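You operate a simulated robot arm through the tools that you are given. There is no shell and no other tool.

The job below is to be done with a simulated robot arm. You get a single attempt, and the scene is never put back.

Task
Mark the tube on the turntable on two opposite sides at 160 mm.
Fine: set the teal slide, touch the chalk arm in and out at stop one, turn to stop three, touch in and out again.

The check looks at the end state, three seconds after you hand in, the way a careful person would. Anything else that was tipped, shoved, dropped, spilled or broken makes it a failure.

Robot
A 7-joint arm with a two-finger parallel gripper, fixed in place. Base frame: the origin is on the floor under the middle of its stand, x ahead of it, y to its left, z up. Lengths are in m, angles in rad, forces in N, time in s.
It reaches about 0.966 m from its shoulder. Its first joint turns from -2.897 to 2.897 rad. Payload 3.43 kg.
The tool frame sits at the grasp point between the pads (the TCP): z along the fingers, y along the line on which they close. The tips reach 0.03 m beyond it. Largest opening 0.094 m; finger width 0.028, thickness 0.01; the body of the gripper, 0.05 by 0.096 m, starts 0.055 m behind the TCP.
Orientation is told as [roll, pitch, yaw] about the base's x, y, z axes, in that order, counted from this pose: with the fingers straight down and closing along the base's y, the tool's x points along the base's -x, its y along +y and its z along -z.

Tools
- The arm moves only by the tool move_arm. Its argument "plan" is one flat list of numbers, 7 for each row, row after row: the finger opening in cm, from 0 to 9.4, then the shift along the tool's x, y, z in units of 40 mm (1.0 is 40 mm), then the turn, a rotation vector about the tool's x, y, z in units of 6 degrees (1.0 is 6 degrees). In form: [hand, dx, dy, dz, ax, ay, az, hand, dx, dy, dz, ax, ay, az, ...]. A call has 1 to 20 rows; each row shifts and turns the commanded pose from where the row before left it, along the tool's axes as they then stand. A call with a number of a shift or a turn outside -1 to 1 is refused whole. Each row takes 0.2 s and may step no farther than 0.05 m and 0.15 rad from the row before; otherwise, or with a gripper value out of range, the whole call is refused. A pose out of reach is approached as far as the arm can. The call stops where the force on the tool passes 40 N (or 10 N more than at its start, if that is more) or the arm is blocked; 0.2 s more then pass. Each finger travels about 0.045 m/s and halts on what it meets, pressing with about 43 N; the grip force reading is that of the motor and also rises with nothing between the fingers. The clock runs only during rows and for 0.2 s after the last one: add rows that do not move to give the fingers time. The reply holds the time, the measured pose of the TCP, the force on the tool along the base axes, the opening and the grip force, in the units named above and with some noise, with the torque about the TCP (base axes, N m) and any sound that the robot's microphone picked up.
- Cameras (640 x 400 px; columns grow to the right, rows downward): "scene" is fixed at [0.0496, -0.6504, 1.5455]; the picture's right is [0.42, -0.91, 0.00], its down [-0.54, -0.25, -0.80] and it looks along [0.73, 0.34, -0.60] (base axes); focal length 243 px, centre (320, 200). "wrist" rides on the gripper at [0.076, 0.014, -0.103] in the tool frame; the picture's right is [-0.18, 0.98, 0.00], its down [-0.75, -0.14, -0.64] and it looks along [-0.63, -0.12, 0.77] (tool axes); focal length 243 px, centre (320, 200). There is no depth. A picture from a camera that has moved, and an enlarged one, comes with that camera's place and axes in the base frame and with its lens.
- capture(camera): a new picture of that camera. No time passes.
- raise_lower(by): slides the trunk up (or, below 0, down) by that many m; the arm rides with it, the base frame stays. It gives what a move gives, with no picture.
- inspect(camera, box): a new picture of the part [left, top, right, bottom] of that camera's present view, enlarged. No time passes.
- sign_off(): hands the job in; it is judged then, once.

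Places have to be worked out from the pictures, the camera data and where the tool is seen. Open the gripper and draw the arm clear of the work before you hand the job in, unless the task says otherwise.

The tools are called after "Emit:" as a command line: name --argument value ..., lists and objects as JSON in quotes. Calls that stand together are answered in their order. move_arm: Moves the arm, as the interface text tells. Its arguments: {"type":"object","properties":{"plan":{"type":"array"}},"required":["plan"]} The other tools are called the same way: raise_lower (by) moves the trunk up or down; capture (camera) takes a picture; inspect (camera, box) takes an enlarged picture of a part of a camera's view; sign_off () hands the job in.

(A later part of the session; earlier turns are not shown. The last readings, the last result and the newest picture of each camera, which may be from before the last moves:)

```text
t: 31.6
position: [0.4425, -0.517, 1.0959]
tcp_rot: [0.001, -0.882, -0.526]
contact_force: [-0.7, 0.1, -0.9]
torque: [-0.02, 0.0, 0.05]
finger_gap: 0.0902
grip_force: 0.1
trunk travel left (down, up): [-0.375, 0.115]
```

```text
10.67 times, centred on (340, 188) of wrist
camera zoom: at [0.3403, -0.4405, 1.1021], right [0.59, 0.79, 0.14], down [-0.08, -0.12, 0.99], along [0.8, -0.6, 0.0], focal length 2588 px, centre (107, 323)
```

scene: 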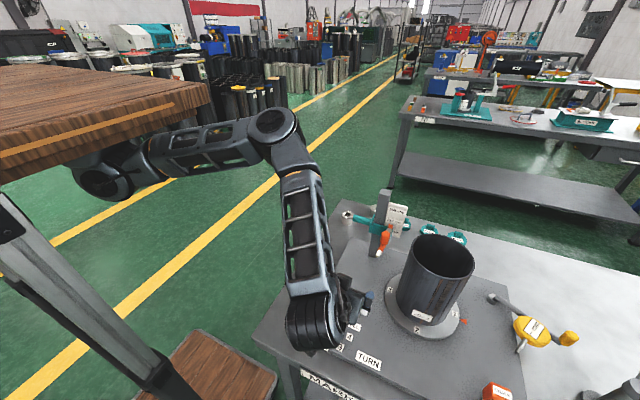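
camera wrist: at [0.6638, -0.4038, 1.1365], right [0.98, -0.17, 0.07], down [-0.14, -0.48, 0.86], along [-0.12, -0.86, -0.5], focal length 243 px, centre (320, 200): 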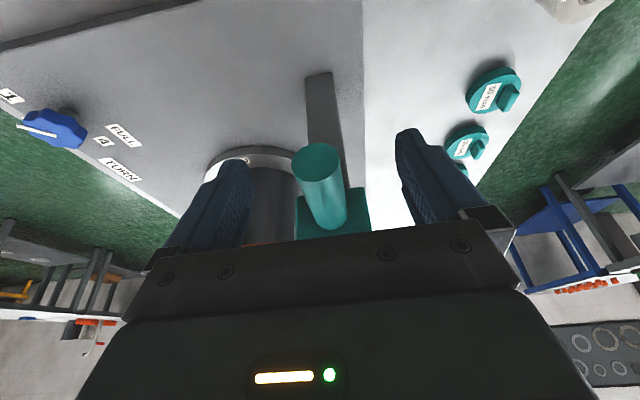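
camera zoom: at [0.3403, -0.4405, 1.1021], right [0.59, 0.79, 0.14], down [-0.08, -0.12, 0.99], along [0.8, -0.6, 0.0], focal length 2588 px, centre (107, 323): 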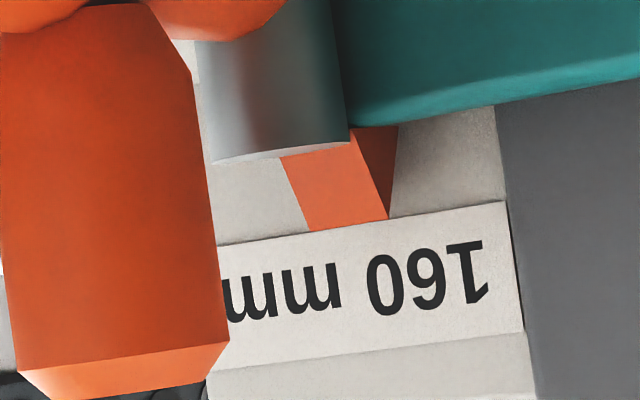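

The pointer apex now meets the lower edge of "160" just as it met "120", and the tip is at z≈1.062, i.e. 160 mm above the disc (≈0.902). The slide is set; next I bring the hand upright above the chalk-arm handle at about (0.567, -0.610, top 1.108).

Emit:
move_arm --plan '[9, -0.643, 0, -0.53, 0, 0, 0, 9, -0.643, 0, -0.53, 0, 0, 0, 9, -0.643, 0, -0.53, 0, 0, 0, 9, 0, 0, 0, 0, 0.9357, 0, 9, 0, 0, 0, 0, 0.9357, 0, 9, 0, 0, 0, 0, 0.9357, 0, 9, 0, 0, 0, 0, 0.9357, 0, 9, 0, 0, 0, 0, 0.9357, 0, 9, 0, 0, 0, 0, 0.9357, 0, 9, 0, 0, 0, 0, 0.9357, 0, 9, 0, 0, 0, 0, 0.9357, 0, 9, 0, 0, 0, 0, 0.9357, 0, 9, 0, 0, 0, 0, 0, -1, 9, 0, 0, 0, 0, 0, -1, 9, 0, 0, 0, 0, 0, -1, 9, 0, 0, 0, 0, 0, -1, 9, 0, 0, 0, 0, 0, -1, 5, 0, 0, 0, 0, 0, 0]'

```text
t: 35.4
position: [0.4432, -0.518, 1.195]
tcp_rot: [0.002, 0.0, -0.001]
contact_force: [-0.4, 0.2, 0.1]
torque: [0.01, 0.01, -0.01]
finger_gap: 0.0552
grip_force: 0.1
trunk travel left (down, up): [-0.375, 0.115]
```

Emit:
move_arm --plan '[5, -0.775, -0.575, 0, 0, 0, 0, 5, -0.775, -0.575, 0, 0, 0, 0, 5, -0.775, -0.575, 0, 0, 0, 0, 5, -0.775, -0.575, 0, 0, 0, 0, 5, 0, 0, 0, 0, 0, 0]'

Emit:
capture --camera "wrist"

Emit:
inspect --camera "scene" --box '[330, 150, 490, 250]'

```text
t: 36.6
position: [0.566, -0.6079, 1.1945]
tcp_rot: [0.0, -0.001, -0.001]
contact_force: [0.0, 0.1, 0.6]
torque: [-0.02, 0.04, -0.01]
finger_gap: 0.0501
grip_force: 0.1
trunk travel left (down, up): [-0.375, 0.115]
```

```text
taken
camera wrist: at [0.4905, -0.5943, 1.2973], right [0.19, 0.98, 0.0], down [0.75, -0.14, 0.64], along [0.63, -0.12, -0.77], focal length 243 px, centre (320, 200)
```

wrist: 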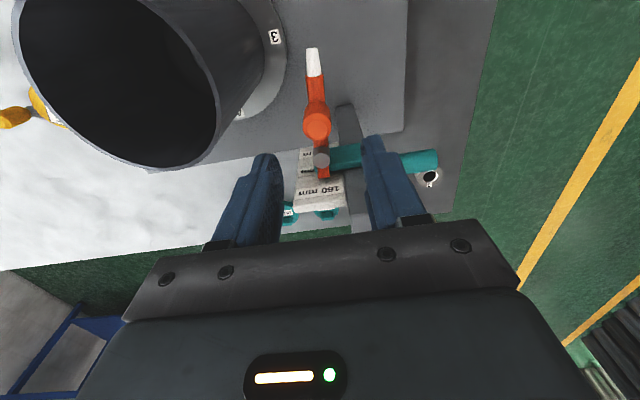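

```text
4.00 times, centred on (410, 200) of scene
camera zoom: at [0.0496, -0.6504, 1.5455], right [0.42, -0.91, 0.0], down [-0.54, -0.25, -0.8], along [0.73, 0.34, -0.6], focal length 972 px, centre (-40, 200)
```

zoom: 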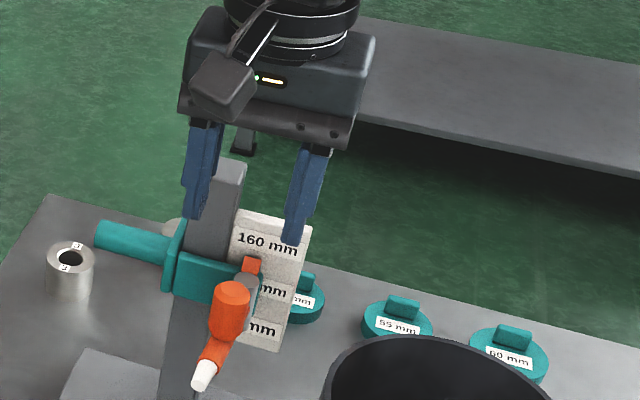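

Emit:
inspect --camera "wrist" --box '[270, 40, 370, 102]'

Emit:
inspect --camera "wrist" --box '[270, 95, 370, 157]'

Emit:
inspect --camera "wrist" --box '[0, 0, 300, 187]'

```text
6.40 times, centred on (320, 71) of wrist
camera zoom: at [0.4905, -0.5943, 1.2973], right [0.19, 0.98, 0.0], down [0.75, -0.14, 0.64], along [0.63, -0.12, -0.77], focal length 1553 px, centre (320, 1026)
```

zoom: 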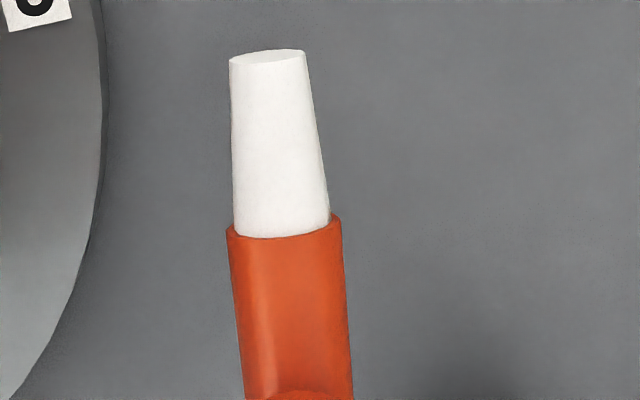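

```text
6.40 times, centred on (320, 126) of wrist
camera zoom: at [0.4905, -0.5943, 1.2973], right [0.19, 0.98, 0.0], down [0.75, -0.14, 0.64], along [0.63, -0.12, -0.77], focal length 1553 px, centre (320, 674)
```

zoom: 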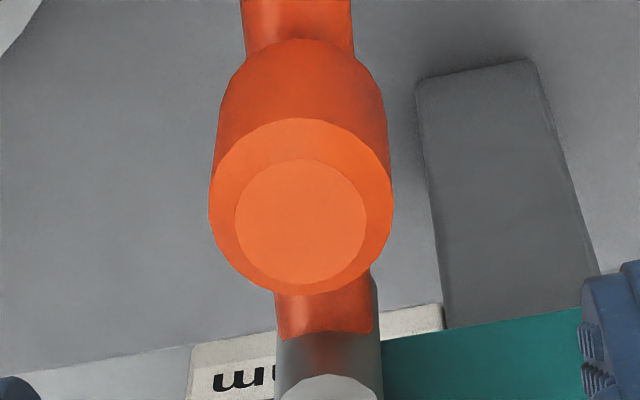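

```text
2.13 times, centred on (150, 94) of wrist
camera zoom: at [0.4905, -0.5943, 1.2973], right [0.19, 0.98, 0.0], down [0.75, -0.14, 0.64], along [0.63, -0.12, -0.77], focal length 518 px, centre (683, 427)
```

zoom: 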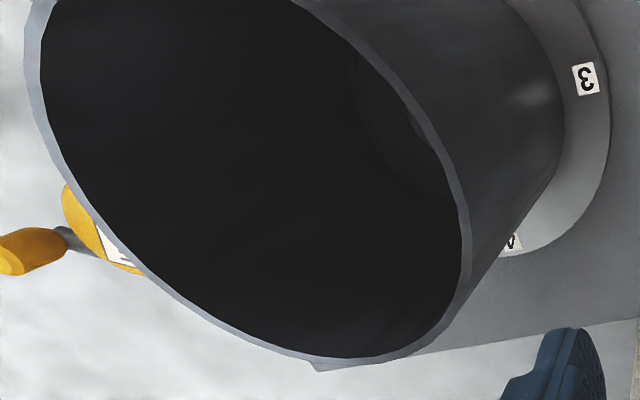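

The handle (about 24 mm across) sits at roughly (0.569, -0.611) with its top at 1.108; I lower the open fingers either side of it to TCP z≈1.110, keeping the tips above the orange bar.

Emit:
move_arm --plan '[5, -0.025, -0.025, 0.7, 0, 0, 0, 5, -0.025, -0.025, 0.7, 0, 0, 0, 5, -0.025, -0.025, 0.7, 0, 0, 0, 5, 0, 0, 0, 0, 0, 0]'

Emit:
capture --camera "wrist"

Emit:
inspect --camera "scene" --box '[330, 170, 490, 270]'

```text
t: 37.6
position: [0.5711, -0.6112, 1.1102]
tcp_rot: [0.001, 0.0, 0.0]
contact_force: [-0.6, 0.5, -0.3]
torque: [0.01, 0.03, -0.01]
finger_gap: 0.05
grip_force: 0.1
trunk travel left (down, up): [-0.375, 0.115]
```

```text
taken
camera wrist: at [0.4941, -0.5979, 1.2123], right [0.19, 0.98, 0.0], down [0.75, -0.14, 0.64], along [0.63, -0.12, -0.77], focal length 243 px, centre (320, 200)
```

wrist: 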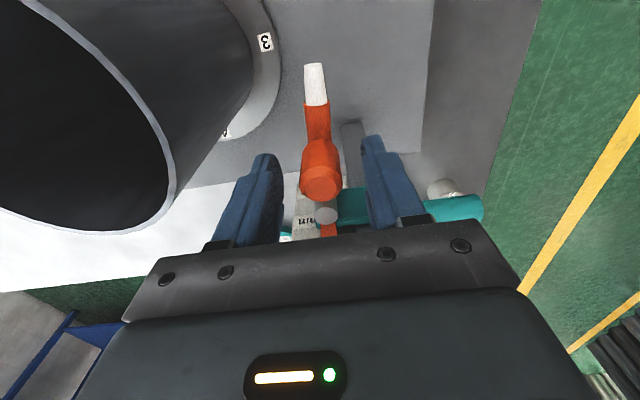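

```text
4.00 times, centred on (410, 220) of scene
camera zoom: at [0.0496, -0.6504, 1.5455], right [0.42, -0.91, 0.0], down [-0.54, -0.25, -0.8], along [0.73, 0.34, -0.6], focal length 972 px, centre (-40, 120)
```

zoom: 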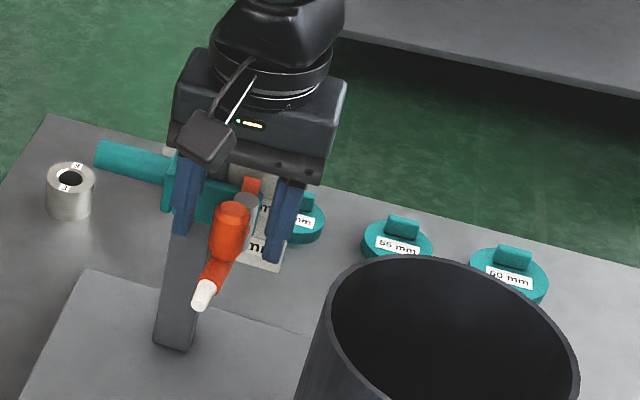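

The handle stands between the fingers. I narrow the gap to 3.2 cm, leaving a little play so that the pushes stay gentle.

Emit:
move_arm --plan '[4.2, 0, 0, 0, 0, 0, 0, 3.6, 0, 0, 0, 0, 0, 0, 3.2, 0, 0, 0, 0, 0, 0, 3.2, 0, 0, 0, 0, 0, 0]'

Emit:
capture --camera "wrist"

```text
t: 38.6
position: [0.5708, -0.6127, 1.1101]
tcp_rot: [0.0, 0.0, -0.001]
contact_force: [-0.1, -0.2, 0.4]
torque: [-0.01, -0.01, 0.03]
finger_gap: 0.032
grip_force: 0.1
trunk travel left (down, up): [-0.375, 0.115]
```

```text
taken
camera wrist: at [0.4942, -0.5979, 1.2127], right [0.18, 0.98, 0.0], down [0.75, -0.14, 0.64], along [0.63, -0.12, -0.77], focal length 243 px, centre (320, 200)
```

wrist: 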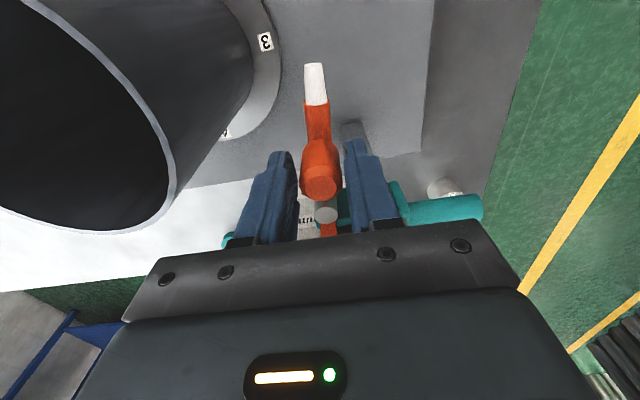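

Now I swing the chalk arm in along its arc about the pin (0.612, -0.6155), turning the hand with it; first 20°, watching the force.

Emit:
move_arm --plan '[3.2, 0, -0.1125, 0, 0, 0, -0.833, 3.2, 0.01, -0.112, 0, 0, 0, -0.833, 3.2, 0.02, -0.111, 0, 0, 0, -0.833, 3.2, 0.029, -0.109, 0, 0, 0, -0.833, 3.2, 0, 0, 0, 0, 0, 0]'

Emit:
capture --camera "wrist"

Emit:
inspect --camera "scene" --box '[330, 190, 490, 290]'

```text
t: 39.8
position: [0.5713, -0.6306, 1.1116]
tcp_rot: [0.003, -0.001, 0.349]
contact_force: [-0.5, 0.2, -1.0]
torque: [-0.01, 0.01, 0.01]
finger_gap: 0.032
grip_force: 0.6
trunk travel left (down, up): [-0.375, 0.115]
```

```text
taken
camera wrist: at [0.4938, -0.6437, 1.2133], right [-0.16, 0.99, 0.0], down [0.76, 0.12, 0.64], along [0.63, 0.11, -0.77], focal length 243 px, centre (320, 200)
```

wrist: 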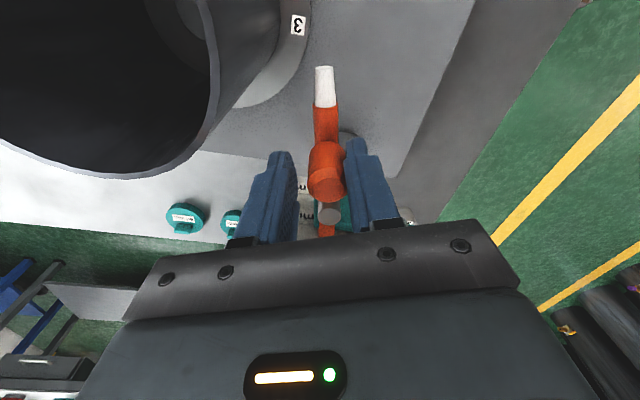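

```text
4.00 times, centred on (410, 240) of scene
camera zoom: at [0.0496, -0.6504, 1.5455], right [0.42, -0.91, 0.0], down [-0.54, -0.25, -0.8], along [0.73, 0.34, -0.6], focal length 972 px, centre (-40, 40)
```

zoom: 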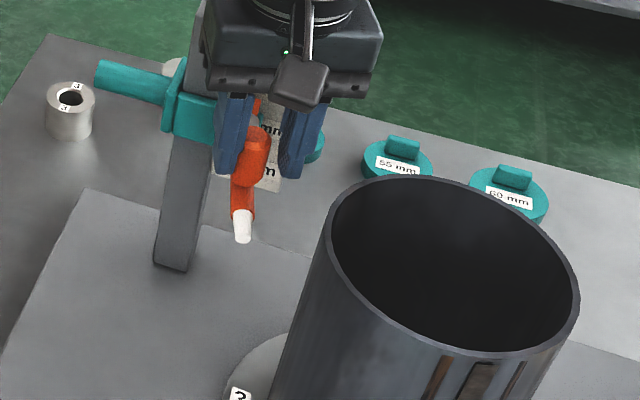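

The arm turns freely on its pin. I swing another 20° (to about 214°), still 20° short of the tube.

Emit:
move_arm --plan '[3.2, 0.0025, -0.095, 0, 0, 0, -0.833, 3.2, 0, -0.094, 0, 0, 0, -0.833, 3.2, -0.006, -0.09, 0, 0, 0, -0.833, 3.2, -0.01, -0.09, 0, 0, 0, -0.833, 3.2, 0, 0, 0, 0, 0, 0]'

Emit:
capture --camera "wrist"

Emit:
inspect --camera "scene" --box '[330, 190, 490, 290]'

```text
t: 41.0
position: [0.5763, -0.6447, 1.1101]
tcp_rot: [0.0, 0.0, 0.698]
contact_force: [0.4, -1.7, 1.0]
torque: [-0.05, -0.05, 0.0]
finger_gap: 0.0327
grip_force: 0.7
trunk travel left (down, up): [-0.375, 0.115]
```

```text
taken
camera wrist: at [0.5099, -0.6825, 1.2133], right [-0.49, 0.87, 0.0], down [0.67, 0.38, 0.64], along [0.56, 0.32, -0.77], focal length 243 px, centre (320, 200)
```

wrist: 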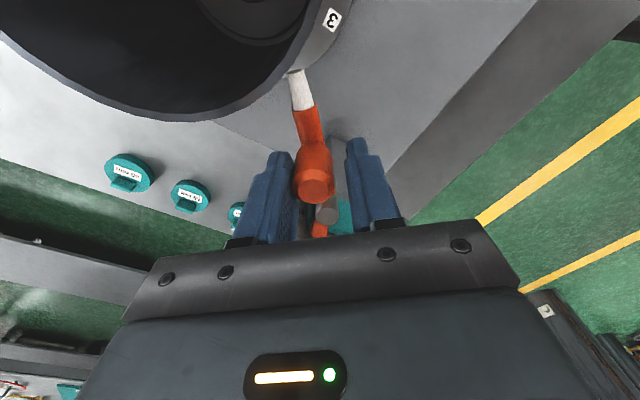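

```text
4.00 times, centred on (410, 240) of scene
camera zoom: at [0.0496, -0.6504, 1.5455], right [0.42, -0.91, 0.0], down [-0.54, -0.25, -0.8], along [0.73, 0.34, -0.6], focal length 972 px, centre (-40, 40)
```

zoom: 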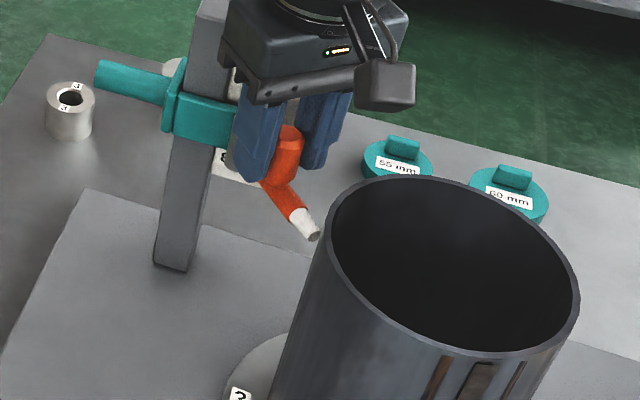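

Emit:
inspect --camera "wrist" --box '[250, 40, 390, 127]'

Emit:
inspect --camera "scene" --box '[380, 215, 440, 252]'

Emit:
inspect --camera "wrist" --box '[250, 130, 390, 217]'

```text
4.57 times, centred on (320, 84) of wrist
camera zoom: at [0.5099, -0.6825, 1.2133], right [-0.49, 0.87, 0.0], down [0.67, 0.38, 0.64], along [0.56, 0.32, -0.77], focal length 1109 px, centre (320, 733)
```

zoom: 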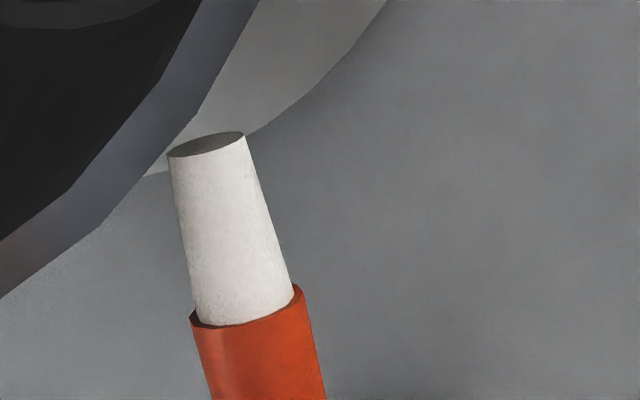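

```text
10.67 times, centred on (410, 234) of scene
camera zoom: at [0.0496, -0.6504, 1.5455], right [0.42, -0.91, 0.0], down [-0.54, -0.25, -0.8], along [0.73, 0.34, -0.6], focal length 2593 px, centre (-640, -157)
```

zoom: 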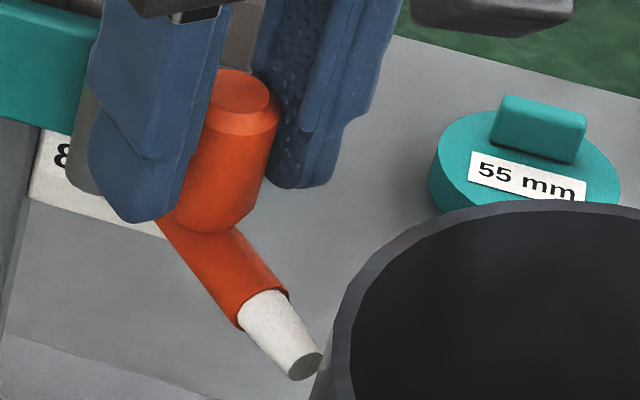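

```text
4.57 times, centred on (320, 174) of wrist
camera zoom: at [0.5099, -0.6825, 1.2133], right [-0.49, 0.87, 0.0], down [0.67, 0.38, 0.64], along [0.56, 0.32, -0.77], focal length 1109 px, centre (320, 321)
```

zoom: 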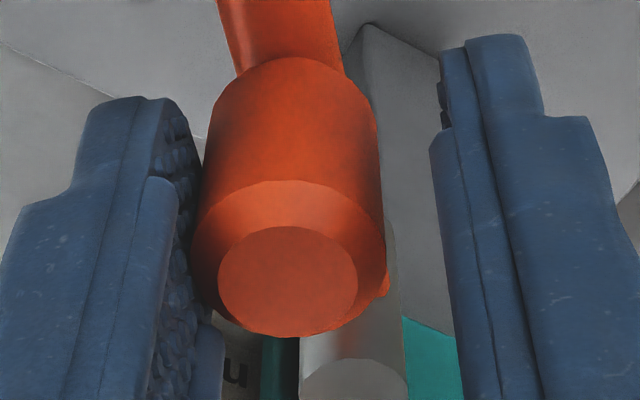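

The arm now leads slightly, resting on the forward finger; I put the tip at about (0.545, -0.678), some 5–6 mm off the tube. I continue in small steps and watch the force.

Emit:
move_arm --plan '[3.2, -0.012, -0.075, 0, 0, 0, -0.5, 3.2, 0, 0, 0, 0, 0, 0, 3.2, -0.012, -0.075, 0, 0, 0, -0.5, 3.2, 0, 0, 0, 0, 0, 0]'

Emit:
inspect --camera "wrist" --box '[250, 40, 390, 127]'

Emit:
inspect --camera "scene" --box '[380, 215, 440, 252]'

```text
t: 42.0
position: [0.5833, -0.6483, 1.1113]
tcp_rot: [0.0, -0.001, 0.802]
contact_force: [1.9, -1.6, -0.7]
torque: [-0.06, -0.01, -0.03]
finger_gap: 0.0329
grip_force: 0.9
trunk travel left (down, up): [-0.375, 0.115]
```

```text
4.57 times, centred on (320, 84) of wrist
camera zoom: at [0.5189, -0.6932, 1.2136], right [-0.58, 0.82, 0.0], down [0.62, 0.44, 0.64], along [0.52, 0.37, -0.77], focal length 1109 px, centre (320, 733)
```

zoom: 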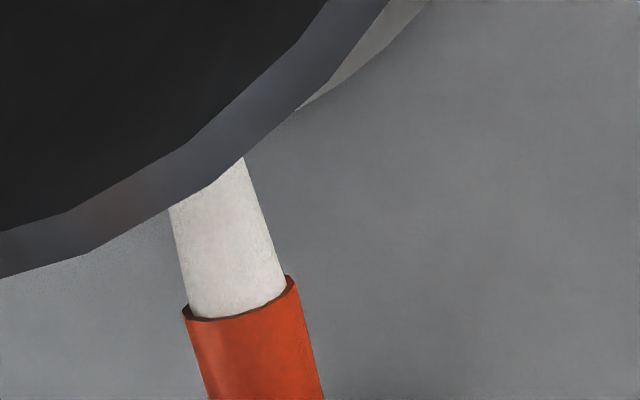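

```text
10.67 times, centred on (410, 234) of scene
camera zoom: at [0.0496, -0.6504, 1.5455], right [0.42, -0.91, 0.0], down [-0.54, -0.25, -0.8], along [0.73, 0.34, -0.6], focal length 2593 px, centre (-640, -157)
```

zoom: 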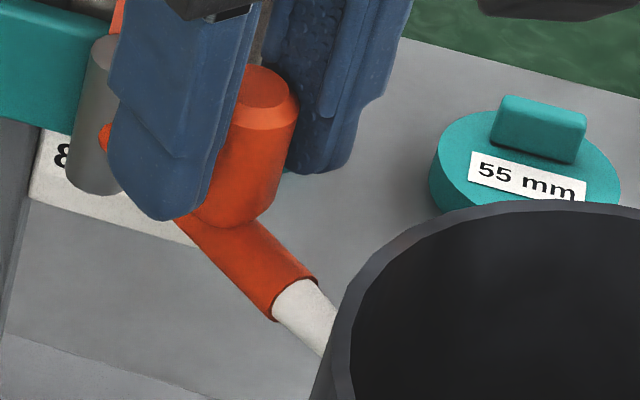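

The arm presses lightly (≈2.5 N) forward on the leading finger, so it wants to go in by itself. I let it in another few millimetres at a time until that push vanishes at contact.

Emit:
move_arm --plan '[3.2, -0.012, -0.06, 0, 0, 0, -0.4, 3.2, 0, 0, 0, 0, 0, 0]'

Emit:
inspect --camera "scene" --box '[380, 215, 440, 252]'

Emit:
inspect --camera "wrist" --box '[250, 130, 390, 217]'

```text
t: 42.6
position: [0.583, -0.6492, 1.1108]
tcp_rot: [0.002, -0.003, 0.844]
contact_force: [0.5, -0.7, 0.3]
torque: [-0.01, -0.01, -0.02]
finger_gap: 0.033
grip_force: 0.8
trunk travel left (down, up): [-0.375, 0.115]
```

```text
10.67 times, centred on (410, 234) of scene
camera zoom: at [0.0496, -0.6504, 1.5455], right [0.42, -0.91, 0.0], down [-0.54, -0.25, -0.8], along [0.73, 0.34, -0.6], focal length 2593 px, centre (-640, -157)
```

zoom: 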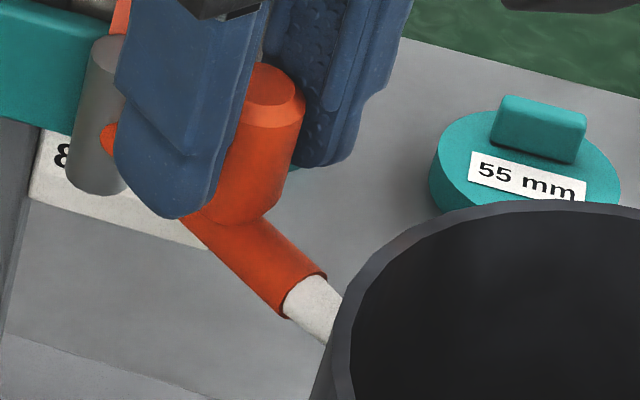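

```text
4.57 times, centred on (320, 174) of wrist
camera zoom: at [0.5229, -0.6966, 1.2136], right [-0.61, 0.79, 0.0], down [0.61, 0.47, 0.64], along [0.51, 0.39, -0.77], focal length 1109 px, centre (320, 321)
```

zoom: 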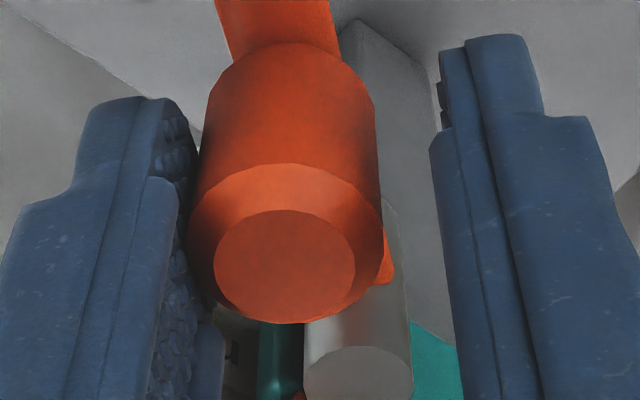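

Emit:
move_arm --plan '[3.2, -0.012, -0.06, 0, 0, 0, -0.4, 3.2, 0, 0, 0, 0, 0, 0, 3.2, 0, 0, 0, 0, 0, 0]'

Emit:
inspect --camera "scene" --box '[380, 215, 440, 252]'

Emit:
inspect --camera "wrist" --box '[250, 40, 390, 217]'

```text
t: 43.4
position: [0.5869, -0.6508, 1.1106]
tcp_rot: [-0.001, 0.0, 0.887]
contact_force: [0.4, -0.7, 0.4]
torque: [-0.02, 0.0, 0.0]
finger_gap: 0.0321
grip_force: 0.1
trunk travel left (down, up): [-0.375, 0.115]
```

```text
10.67 times, centred on (410, 234) of scene
camera zoom: at [0.0496, -0.6504, 1.5455], right [0.42, -0.91, 0.0], down [-0.54, -0.25, -0.8], along [0.73, 0.34, -0.6], focal length 2593 px, centre (-640, -157)
```

zoom: 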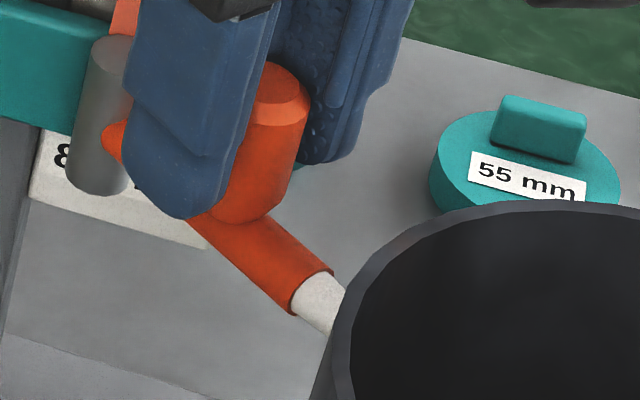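

```text
2.26 times, centred on (320, 128) of wrist
camera zoom: at [0.527, -0.7002, 1.2129], right [-0.64, 0.76, 0.0], down [0.59, 0.49, 0.64], along [0.49, 0.41, -0.77], focal length 548 px, centre (320, 362)
```

zoom: 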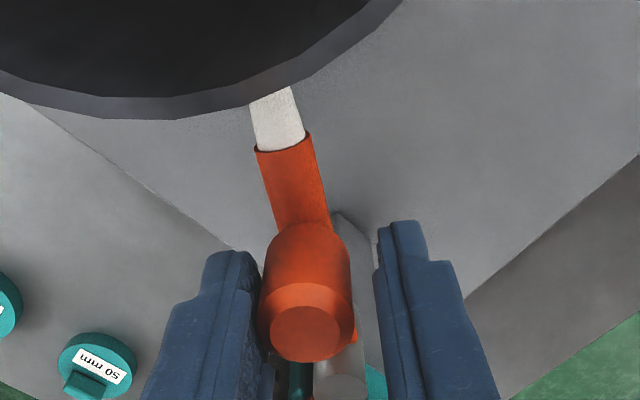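

The push on the leading finger has gone (grip reading 0.1 N): the chalk seems to rest on the tube wall. I bring the trailing finger up gently to make sure it is fully in, a few newtons at most.

Emit:
move_arm --plan '[3.2, -0.0045, -0.05, 0, 0, 0, 0, 3.2, -0.0045, -0.05, 0, 0, 0, 0, 3.2, 0, 0, 0, 0, 0, 0]'

Emit:
inspect --camera "wrist" --box '[250, 40, 390, 217]'

```text
t: 44.2
position: [0.5883, -0.6526, 1.1105]
tcp_rot: [0.001, -0.002, 0.884]
contact_force: [-0.1, -0.1, 0.8]
torque: [-0.03, -0.01, 0.01]
finger_gap: 0.0322
grip_force: 0.0
trunk travel left (down, up): [-0.375, 0.115]
```

```text
2.26 times, centred on (320, 128) of wrist
camera zoom: at [0.5298, -0.703, 1.2131], right [-0.64, 0.76, 0.0], down [0.59, 0.49, 0.64], along [0.49, 0.41, -0.77], focal length 548 px, centre (320, 362)
```

zoom: 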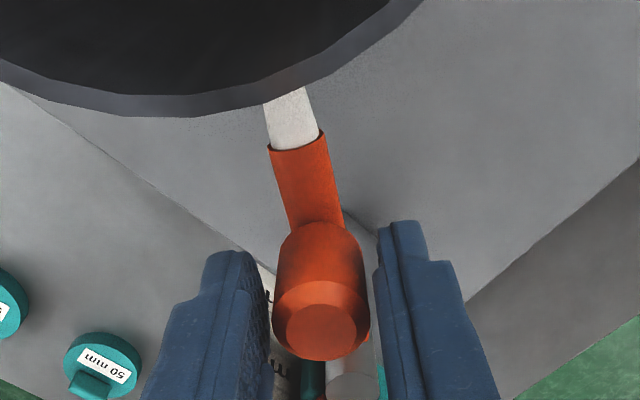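

Emit:
move_arm --plan '[3.2, -0.003, -0.035, 0, 0, 0, 0, 3.2, -0.003, -0.025, 0, 0, 0, 0, 3.2, 0, 0, 0, 0, 0, 0]'

Emit:
inspect --camera "wrist" --box '[250, 40, 390, 217]'

Emit:
inspect --camera "scene" --box '[380, 215, 440, 252]'

```text
t: 45.0
position: [0.5916, -0.6533, 1.1104]
tcp_rot: [-0.001, 0.001, 0.886]
contact_force: [-0.7, -0.5, 0.4]
torque: [0.02, 0.02, -0.04]
finger_gap: 0.0319
grip_force: 0.0
trunk travel left (down, up): [-0.375, 0.115]
```

```text
2.26 times, centred on (320, 128) of wrist
camera zoom: at [0.532, -0.7041, 1.2132], right [-0.64, 0.76, 0.0], down [0.59, 0.49, 0.64], along [0.49, 0.41, -0.77], focal length 548 px, centre (320, 362)
```

zoom: 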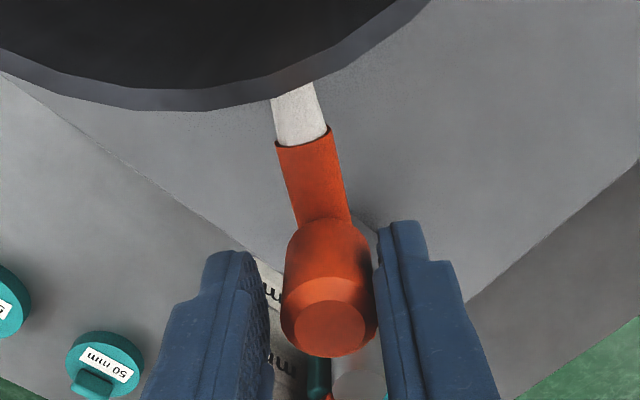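

```text
10.67 times, centred on (410, 234) of scene
camera zoom: at [0.0496, -0.6504, 1.5455], right [0.42, -0.91, 0.0], down [-0.54, -0.25, -0.8], along [0.73, 0.34, -0.6], focal length 2593 px, centre (-640, -157)
```

zoom: 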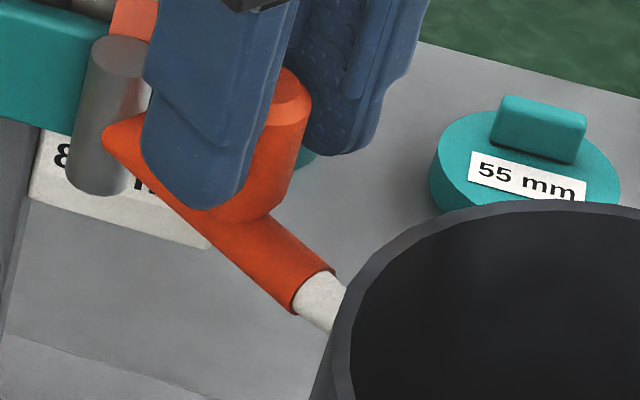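

Emit:
move_arm --plan '[3.2, -0.003, -0.03, 0, 0, 0, 0, 3.2, -0.002, -0.02, 0, 0, 0, 0, 3.2, 0, 0, 0, 0, 0, 0]'

Emit:
inspect --camera "scene" --box '[380, 215, 440, 252]'

```text
t: 45.8
position: [0.5924, -0.6548, 1.1106]
tcp_rot: [-0.002, -0.001, 0.885]
contact_force: [-0.3, 0.0, -0.4]
torque: [0.01, -0.02, 0.01]
finger_gap: 0.032
grip_force: 0.1
trunk travel left (down, up): [-0.375, 0.115]
```

```text
10.67 times, centred on (410, 234) of scene
camera zoom: at [0.0496, -0.6504, 1.5455], right [0.42, -0.91, 0.0], down [-0.54, -0.25, -0.8], along [0.73, 0.34, -0.6], focal length 2593 px, centre (-640, -157)
```

zoom: 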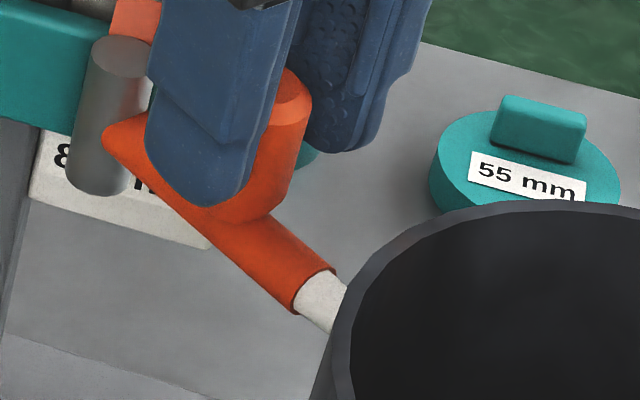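

Emit:
move_arm --plan '[3.2, -0.003, -0.03, 0, 0, 0, 0, 3.2, -0.002, -0.02, 0, 0, 0, 0, 3.2, 0, 0, 0, 0, 0, 0]'

Emit:
inspect --camera "wrist" --box '[250, 40, 390, 217]'

Emit:
inspect --camera "scene" --box '[380, 215, 440, 252]'

```text
t: 46.6
position: [0.5953, -0.6549, 1.1103]
tcp_rot: [0.0, 0.001, 0.885]
contact_force: [-2.6, 2.7, 0.7]
torque: [0.06, -0.03, -0.03]
finger_gap: 0.0345
grip_force: 2.0
trunk travel left (down, up): [-0.375, 0.115]
```

```text
2.26 times, centred on (320, 128) of wrist
camera zoom: at [0.5353, -0.7056, 1.2129], right [-0.64, 0.76, 0.0], down [0.59, 0.49, 0.64], along [0.49, 0.41, -0.77], focal length 548 px, centre (320, 362)
```

zoom: 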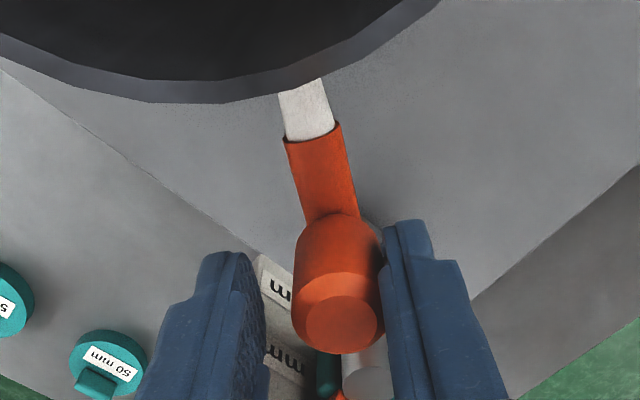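

```text
10.67 times, centred on (410, 234) of scene
camera zoom: at [0.0496, -0.6504, 1.5455], right [0.42, -0.91, 0.0], down [-0.54, -0.25, -0.8], along [0.73, 0.34, -0.6], focal length 2593 px, centre (-640, -157)
```

zoom: 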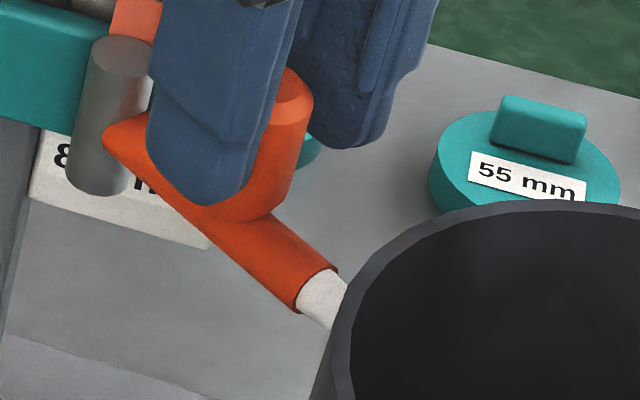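

Contact confirmed: about 4 N on the trailing finger and the bar no longer moves, so the chalk is touching the tube at stop one. I now draw the arm back out along the same arc, first about 20°.

Emit:
move_arm --plan '[3.2, 0.024, 0.106, 0, 0, 0, 0, 3.2, 0.024, 0.106, 0, 0, 0, 0, 3.2, 0.003, 0.096, 0, 0, 0, 0.39, 3.2, 0.003, 0.096, 0, 0, 0, 0.39, 3.2, -0.0055, 0.0956, 0, 0, 0, 0.5, 3.2, -0.0055, 0.0956, 0, 0, 0, 0.5, 3.2, 0, 0, 0, 0, 0, 0]'

Emit:
inspect --camera "wrist" --box '[230, 30, 410, 217]'

Emit:
inspect --camera "scene" --box '[370, 205, 450, 255]'

```text
t: 48.2
position: [0.5761, -0.6417, 1.1099]
tcp_rot: [0.002, -0.001, 0.698]
contact_force: [0.7, -1.9, -1.3]
torque: [-0.09, 0.0, -0.01]
finger_gap: 0.0332
grip_force: 1.1
trunk travel left (down, up): [-0.375, 0.115]
```

```text
2.14 times, centred on (320, 124) of wrist
camera zoom: at [0.5089, -0.6802, 1.2127], right [-0.49, 0.87, 0.0], down [0.67, 0.38, 0.64], along [0.56, 0.32, -0.77], focal length 519 px, centre (320, 364)
```

zoom: 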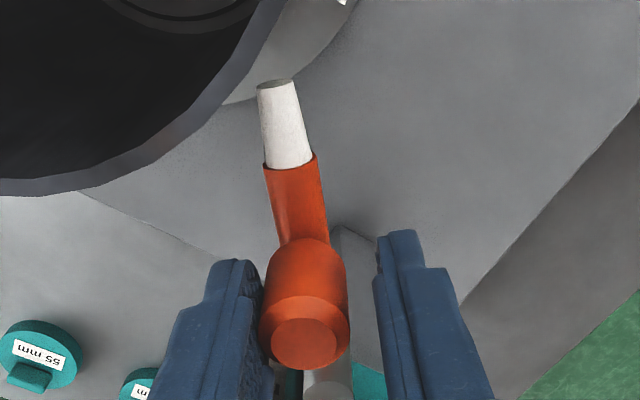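

```text
8.00 times, centred on (410, 230) of scene
camera zoom: at [0.0496, -0.6504, 1.5455], right [0.42, -0.91, 0.0], down [-0.54, -0.25, -0.8], along [0.73, 0.34, -0.6], focal length 1944 px, centre (-400, -40)
```

zoom: 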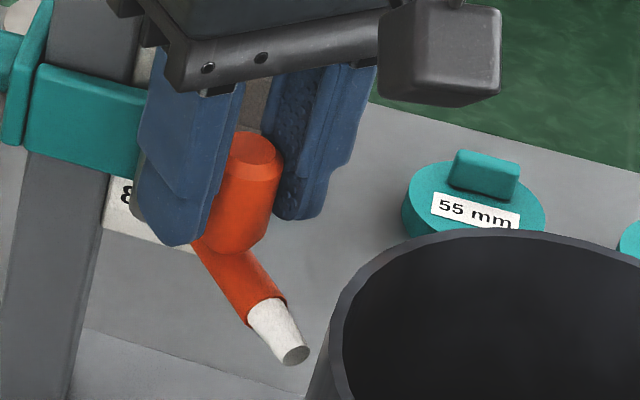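

It comes away from the tube cleanly. I continue the arc back to the original outward position.

Emit:
move_arm --plan '[3.2, -0.0095, 0.094, 0, 0, 0, 0.833, 3.2, -0.0095, 0.094, 0, 0, 0, 0.833, 3.2, -0.008, 0.097, 0, 0, 0, 0.833, 3.2, -0.008, 0.097, 0, 0, 0, 0.833, 3.2, -0.0095, 0.093, 0, 0, 0, 0.833, 3.2, -0.0095, 0.093, 0, 0, 0, 0.833, 3.2, -0.01, 0.096, 0, 0, 0, 0.667, 3.2, -0.01, 0.096, 0, 0, 0, 0.667, 3.2, -0.015, 0.115, 0, 0, 0, 0.333, 3.2, 0, 0, 0, 0, 0, 0]'

Emit:
capture --camera "wrist"

Emit:
inspect --camera "scene" --box '[360, 195, 480, 270]'

```text
t: 50.4
position: [0.5676, -0.6082, 1.1102]
tcp_rot: [0.003, 0.001, 0.0]
contact_force: [1.3, -0.8, -1.1]
torque: [-0.04, -0.03, 0.01]
finger_gap: 0.0318
grip_force: 0.1
trunk travel left (down, up): [-0.375, 0.115]
```

```text
taken
camera wrist: at [0.491, -0.595, 1.2133], right [0.18, 0.98, 0.0], down [0.75, -0.14, 0.64], along [0.63, -0.12, -0.77], focal length 243 px, centre (320, 200)
```

wrist: 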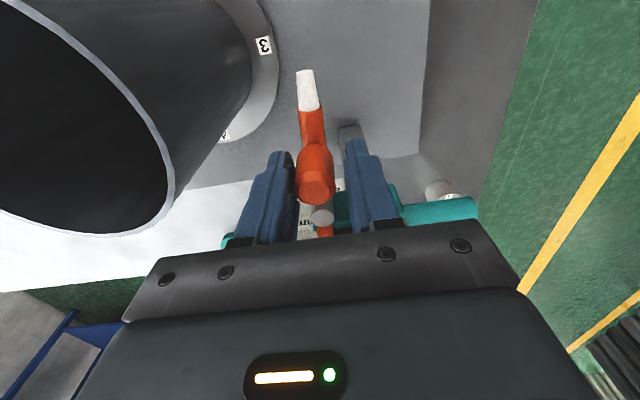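

```text
5.33 times, centred on (420, 232) of scene
camera zoom: at [0.0496, -0.6504, 1.5455], right [0.42, -0.91, 0.0], down [-0.54, -0.25, -0.8], along [0.73, 0.34, -0.6], focal length 1296 px, centre (-213, 27)
```

zoom: 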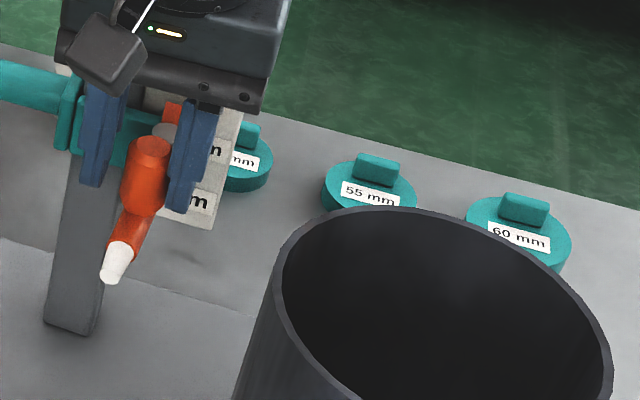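

The arm is nearly back at its outward rest. I nudge it 3 mm further to reach its original position, checking force.

Emit:
move_arm --plan '[3.2, 0, 0.04, 0, 0, 0, 0, 3.2, 0, 0.035, 0, 0, 0, 0, 3.2, 0, 0, 0, 0, 0, 0]'

Emit:
capture --camera "wrist"

```text
t: 51.2
position: [0.566, -0.606, 1.1109]
tcp_rot: [0.0, 0.0, -0.002]
contact_force: [0.8, -5.4, 0.0]
torque: [-0.04, -0.07, 0.01]
finger_gap: 0.0349
grip_force: 3.1
trunk travel left (down, up): [-0.375, 0.115]
```

```text
taken
camera wrist: at [0.4907, -0.5921, 1.213], right [0.18, 0.98, 0.0], down [0.75, -0.14, 0.64], along [0.63, -0.12, -0.77], focal length 243 px, centre (320, 200)
```

wrist: 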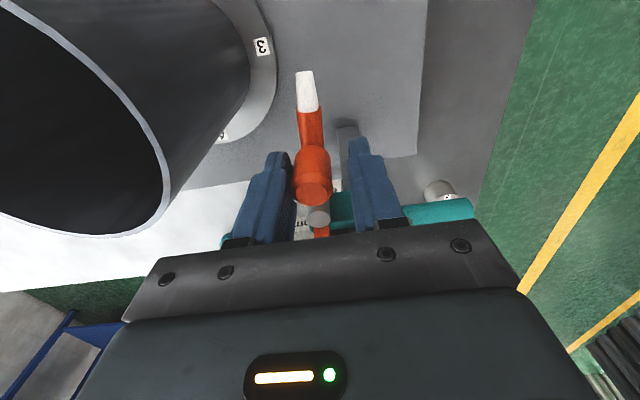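

The arm is back against its outward stop (5 N). I centre, open, rise clear, and swing round to look at the marked side of the tube.

Emit:
move_arm --plan '[3.6, 0, -0.1, 0, 0, 0, 0, 4.5, 0, 0, 0, 0, 0, 0, 5, 0, 0, 0, 0, 0, 0, 5, 0, 0, -0.75, 0, 0, 0, 5, 0, 0, -0.75, 0, 0, 0, 5, 0, 0, -0.75, 0, 0, 0, 5, 0.13, 0.94, 0, 0, 0, 0, 5, 0.13, 0.94, 0, 0, 0, 0, 7, 0.13, 0.94, 0, 0, 0, 0, 9, 0.13, 0.94, 0, 0, 0, 0, 9, 0, 0, 0, 0, 0, 0]'

Emit:
inspect --camera "scene" --box '[330, 180, 490, 280]'

```text
t: 53.6
position: [0.5453, -0.4561, 1.2002]
tcp_rot: [0.001, 0.0, 0.002]
contact_force: [0.1, -0.5, -0.5]
torque: [0.01, -0.05, -0.03]
finger_gap: 0.0897
grip_force: 0.1
trunk travel left (down, up): [-0.375, 0.115]
```

```text
4.00 times, centred on (410, 230) of scene
camera zoom: at [0.0496, -0.6504, 1.5455], right [0.42, -0.91, 0.0], down [-0.54, -0.25, -0.8], along [0.73, 0.34, -0.6], focal length 972 px, centre (-40, 80)
```

zoom: 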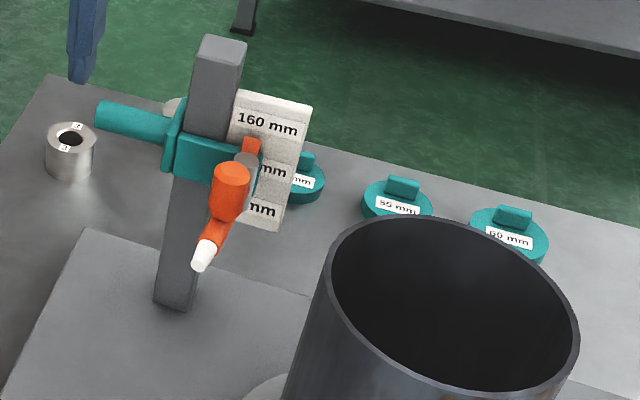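

Emit:
move_arm --plan '[9, 0, 0, 0, 0, 0, 1, 9, 0, 0, 0, 0, 0, 1, 9, 0, 0, 0, 0, 0, 1, 9, 0, 0, 0, 0, 0, 1, 9, 0, 0, 0, 0, 0, 1, 9, 0, 0, 0, 0, 0, 1, 9, 0, 0, 0, 0, 0, 1, 9, 0, 0, 0, 0, 0, 1, 9, 0, 0, 0, 0, 0, 1, 9, 0, 0, 0, 0, 0, 1, 9, 0, 0, 0, 0, 0, 1, 9, 0, 0, 0, 0, 0, 1, 9, 0, 0, 0, 0, 0, 1, 9, 0, 0, 0, 0, 0, 1, 9, 0, 0, 0, 0, -1, 0, 9, 0, 0, 0, 0, -1, 0, 9, 0, 0, 0, 0, -1, 0, 9, 0, 0, 0, 0, -0.4, 0, 9, 0, 0, 0, 0, 0, 0]'

Emit:
capture --camera "wrist"

```text
t: 57.6
position: [0.5469, -0.459, 1.2013]
tcp_rot: [-0.001, -0.356, -1.464]
contact_force: [-0.3, -0.1, -0.4]
torque: [-0.04, -0.01, 0.02]
finger_gap: 0.09
grip_force: 0.0
trunk travel left (down, up): [-0.375, 0.115]
```

```text
taken
camera wrist: at [0.5495, -0.3512, 1.2707], right [1.0, -0.07, 0.06], down [-0.09, -0.49, 0.86], along [-0.03, -0.87, -0.5], focal length 243 px, centre (320, 200)
```

wrist: 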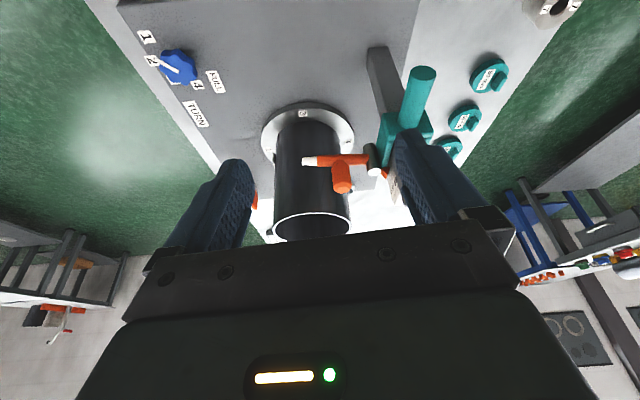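

Emit:
inspect --camera "wrist" --box '[260, 100, 400, 187]'

Emit:
inspect --camera "wrist" --box '[120, 20, 240, 95]'

Emit:
inspect --camera "scene" --box '[300, 300, 380, 350]'

```text
4.57 times, centred on (330, 144) of wrist
camera zoom: at [0.5495, -0.3512, 1.2707], right [1.0, -0.07, 0.06], down [-0.09, -0.49, 0.86], along [-0.03, -0.87, -0.5], focal length 1109 px, centre (274, 458)
```

zoom: 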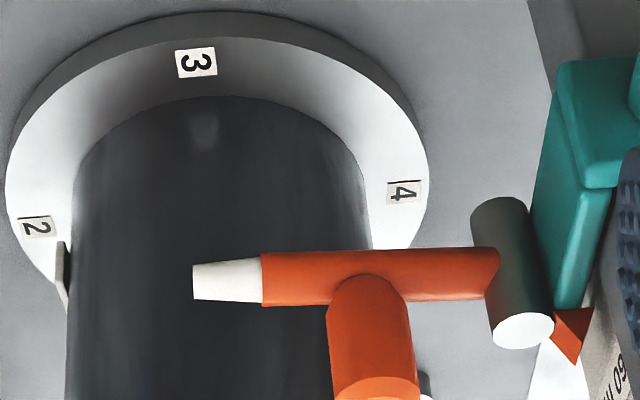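

```text
5.33 times, centred on (180, 58) of wrist
camera zoom: at [0.5495, -0.3512, 1.2707], right [1.0, -0.07, 0.06], down [-0.09, -0.49, 0.86], along [-0.03, -0.87, -0.5], focal length 1294 px, centre (1067, 960)
```

zoom: 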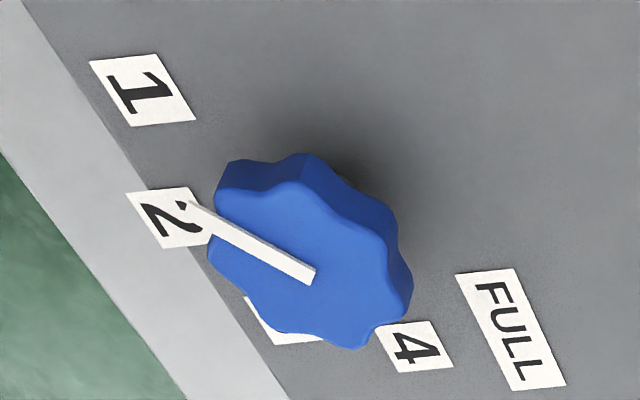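

```text
8.00 times, centred on (340, 325) of scene
camera zoom: at [0.0496, -0.6504, 1.5455], right [0.42, -0.91, 0.0], down [-0.54, -0.25, -0.8], along [0.73, 0.34, -0.6], focal length 1944 px, centre (160, -800)
```

zoom: 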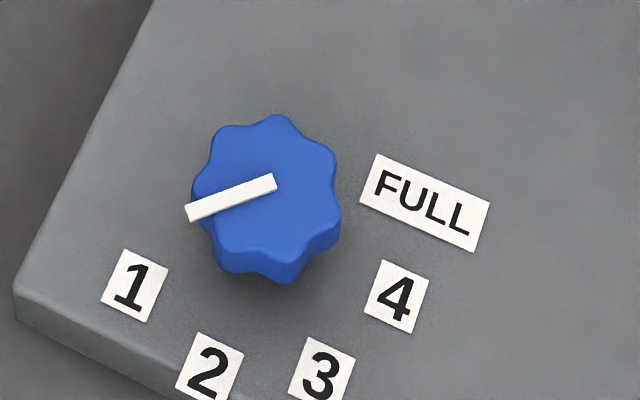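

The knob's white pointer is at "1" (≈135°); labels run 45° apart, so stop three is +90° counter-clockwise from above, about the centre (0.351, -0.548), top z≈0.912. Before turning, I look for the chalk mark on the tube.

Emit:
inspect --camera "wrist" --box '[270, 140, 390, 215]'

Emit:
inspect --camera "wrist" --box '[270, 170, 370, 233]'

```text
5.33 times, centred on (330, 178) of wrist
camera zoom: at [0.5495, -0.3512, 1.2707], right [1.0, -0.07, 0.06], down [-0.09, -0.49, 0.86], along [-0.03, -0.87, -0.5], focal length 1294 px, centre (267, 320)
```

zoom: 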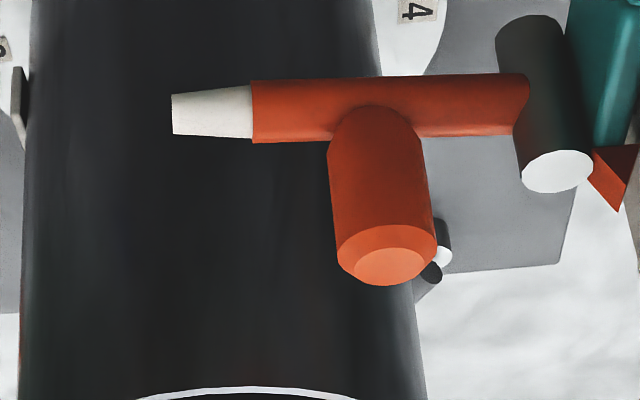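

```text
6.35 times, centred on (320, 202) of wrist
camera zoom: at [0.5495, -0.3512, 1.2707], right [1.0, -0.07, 0.06], down [-0.09, -0.49, 0.86], along [-0.03, -0.87, -0.5], focal length 1540 px, centre (320, 190)
```

zoom: 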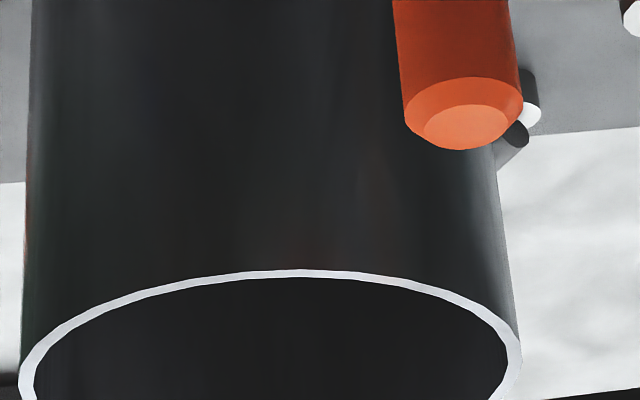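

The spot where the mark should be is just behind the orange handle from here. I shift the camera 6 cm toward −x to see past it.

Emit:
move_arm --plan '[9, 0, -0.8, 0, 0, 0, 0, 9, 0, -0.8, 0, 0, 0, 0, 9, 0, 0, 0, 0, 0, 0]'

Emit:
capture --camera "wrist"

Emit:
inspect --camera "wrist" --box '[290, 140, 410, 215]'

```text
t: 58.4
position: [0.4812, -0.4646, 1.2021]
tcp_rot: [0.0, -0.355, -1.465]
contact_force: [0.6, -0.6, 0.4]
torque: [-0.02, 0.0, -0.01]
finger_gap: 0.0897
grip_force: 0.1
trunk travel left (down, up): [-0.375, 0.115]
```

```text
taken
camera wrist: at [0.485, -0.3575, 1.2713], right [1.0, -0.07, 0.06], down [-0.09, -0.5, 0.86], along [-0.03, -0.87, -0.5], focal length 243 px, centre (320, 200)
```

wrist: 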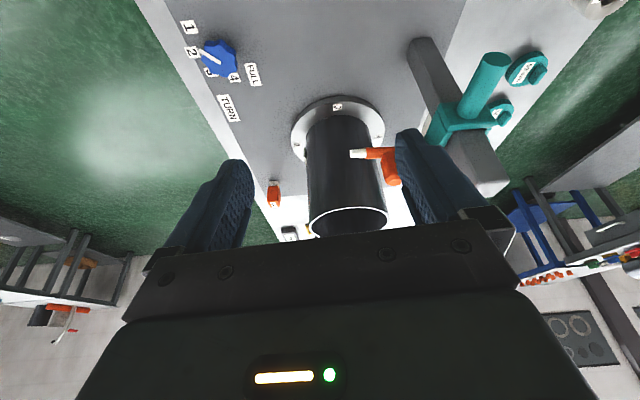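

```text
5.33 times, centred on (350, 178) of wrist
camera zoom: at [0.485, -0.3575, 1.2713], right [1.0, -0.07, 0.06], down [-0.09, -0.5, 0.86], along [-0.03, -0.87, -0.5], focal length 1294 px, centre (160, 320)
```

zoom: 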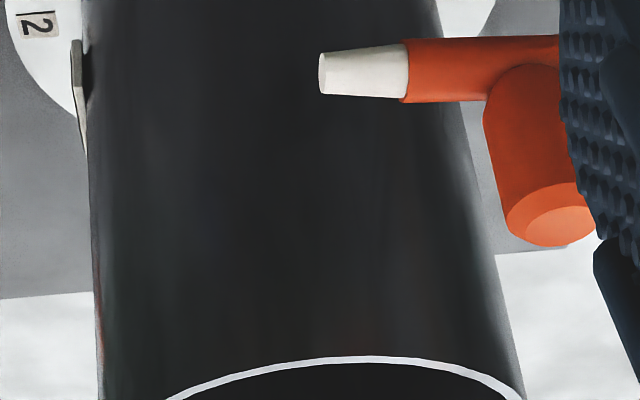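

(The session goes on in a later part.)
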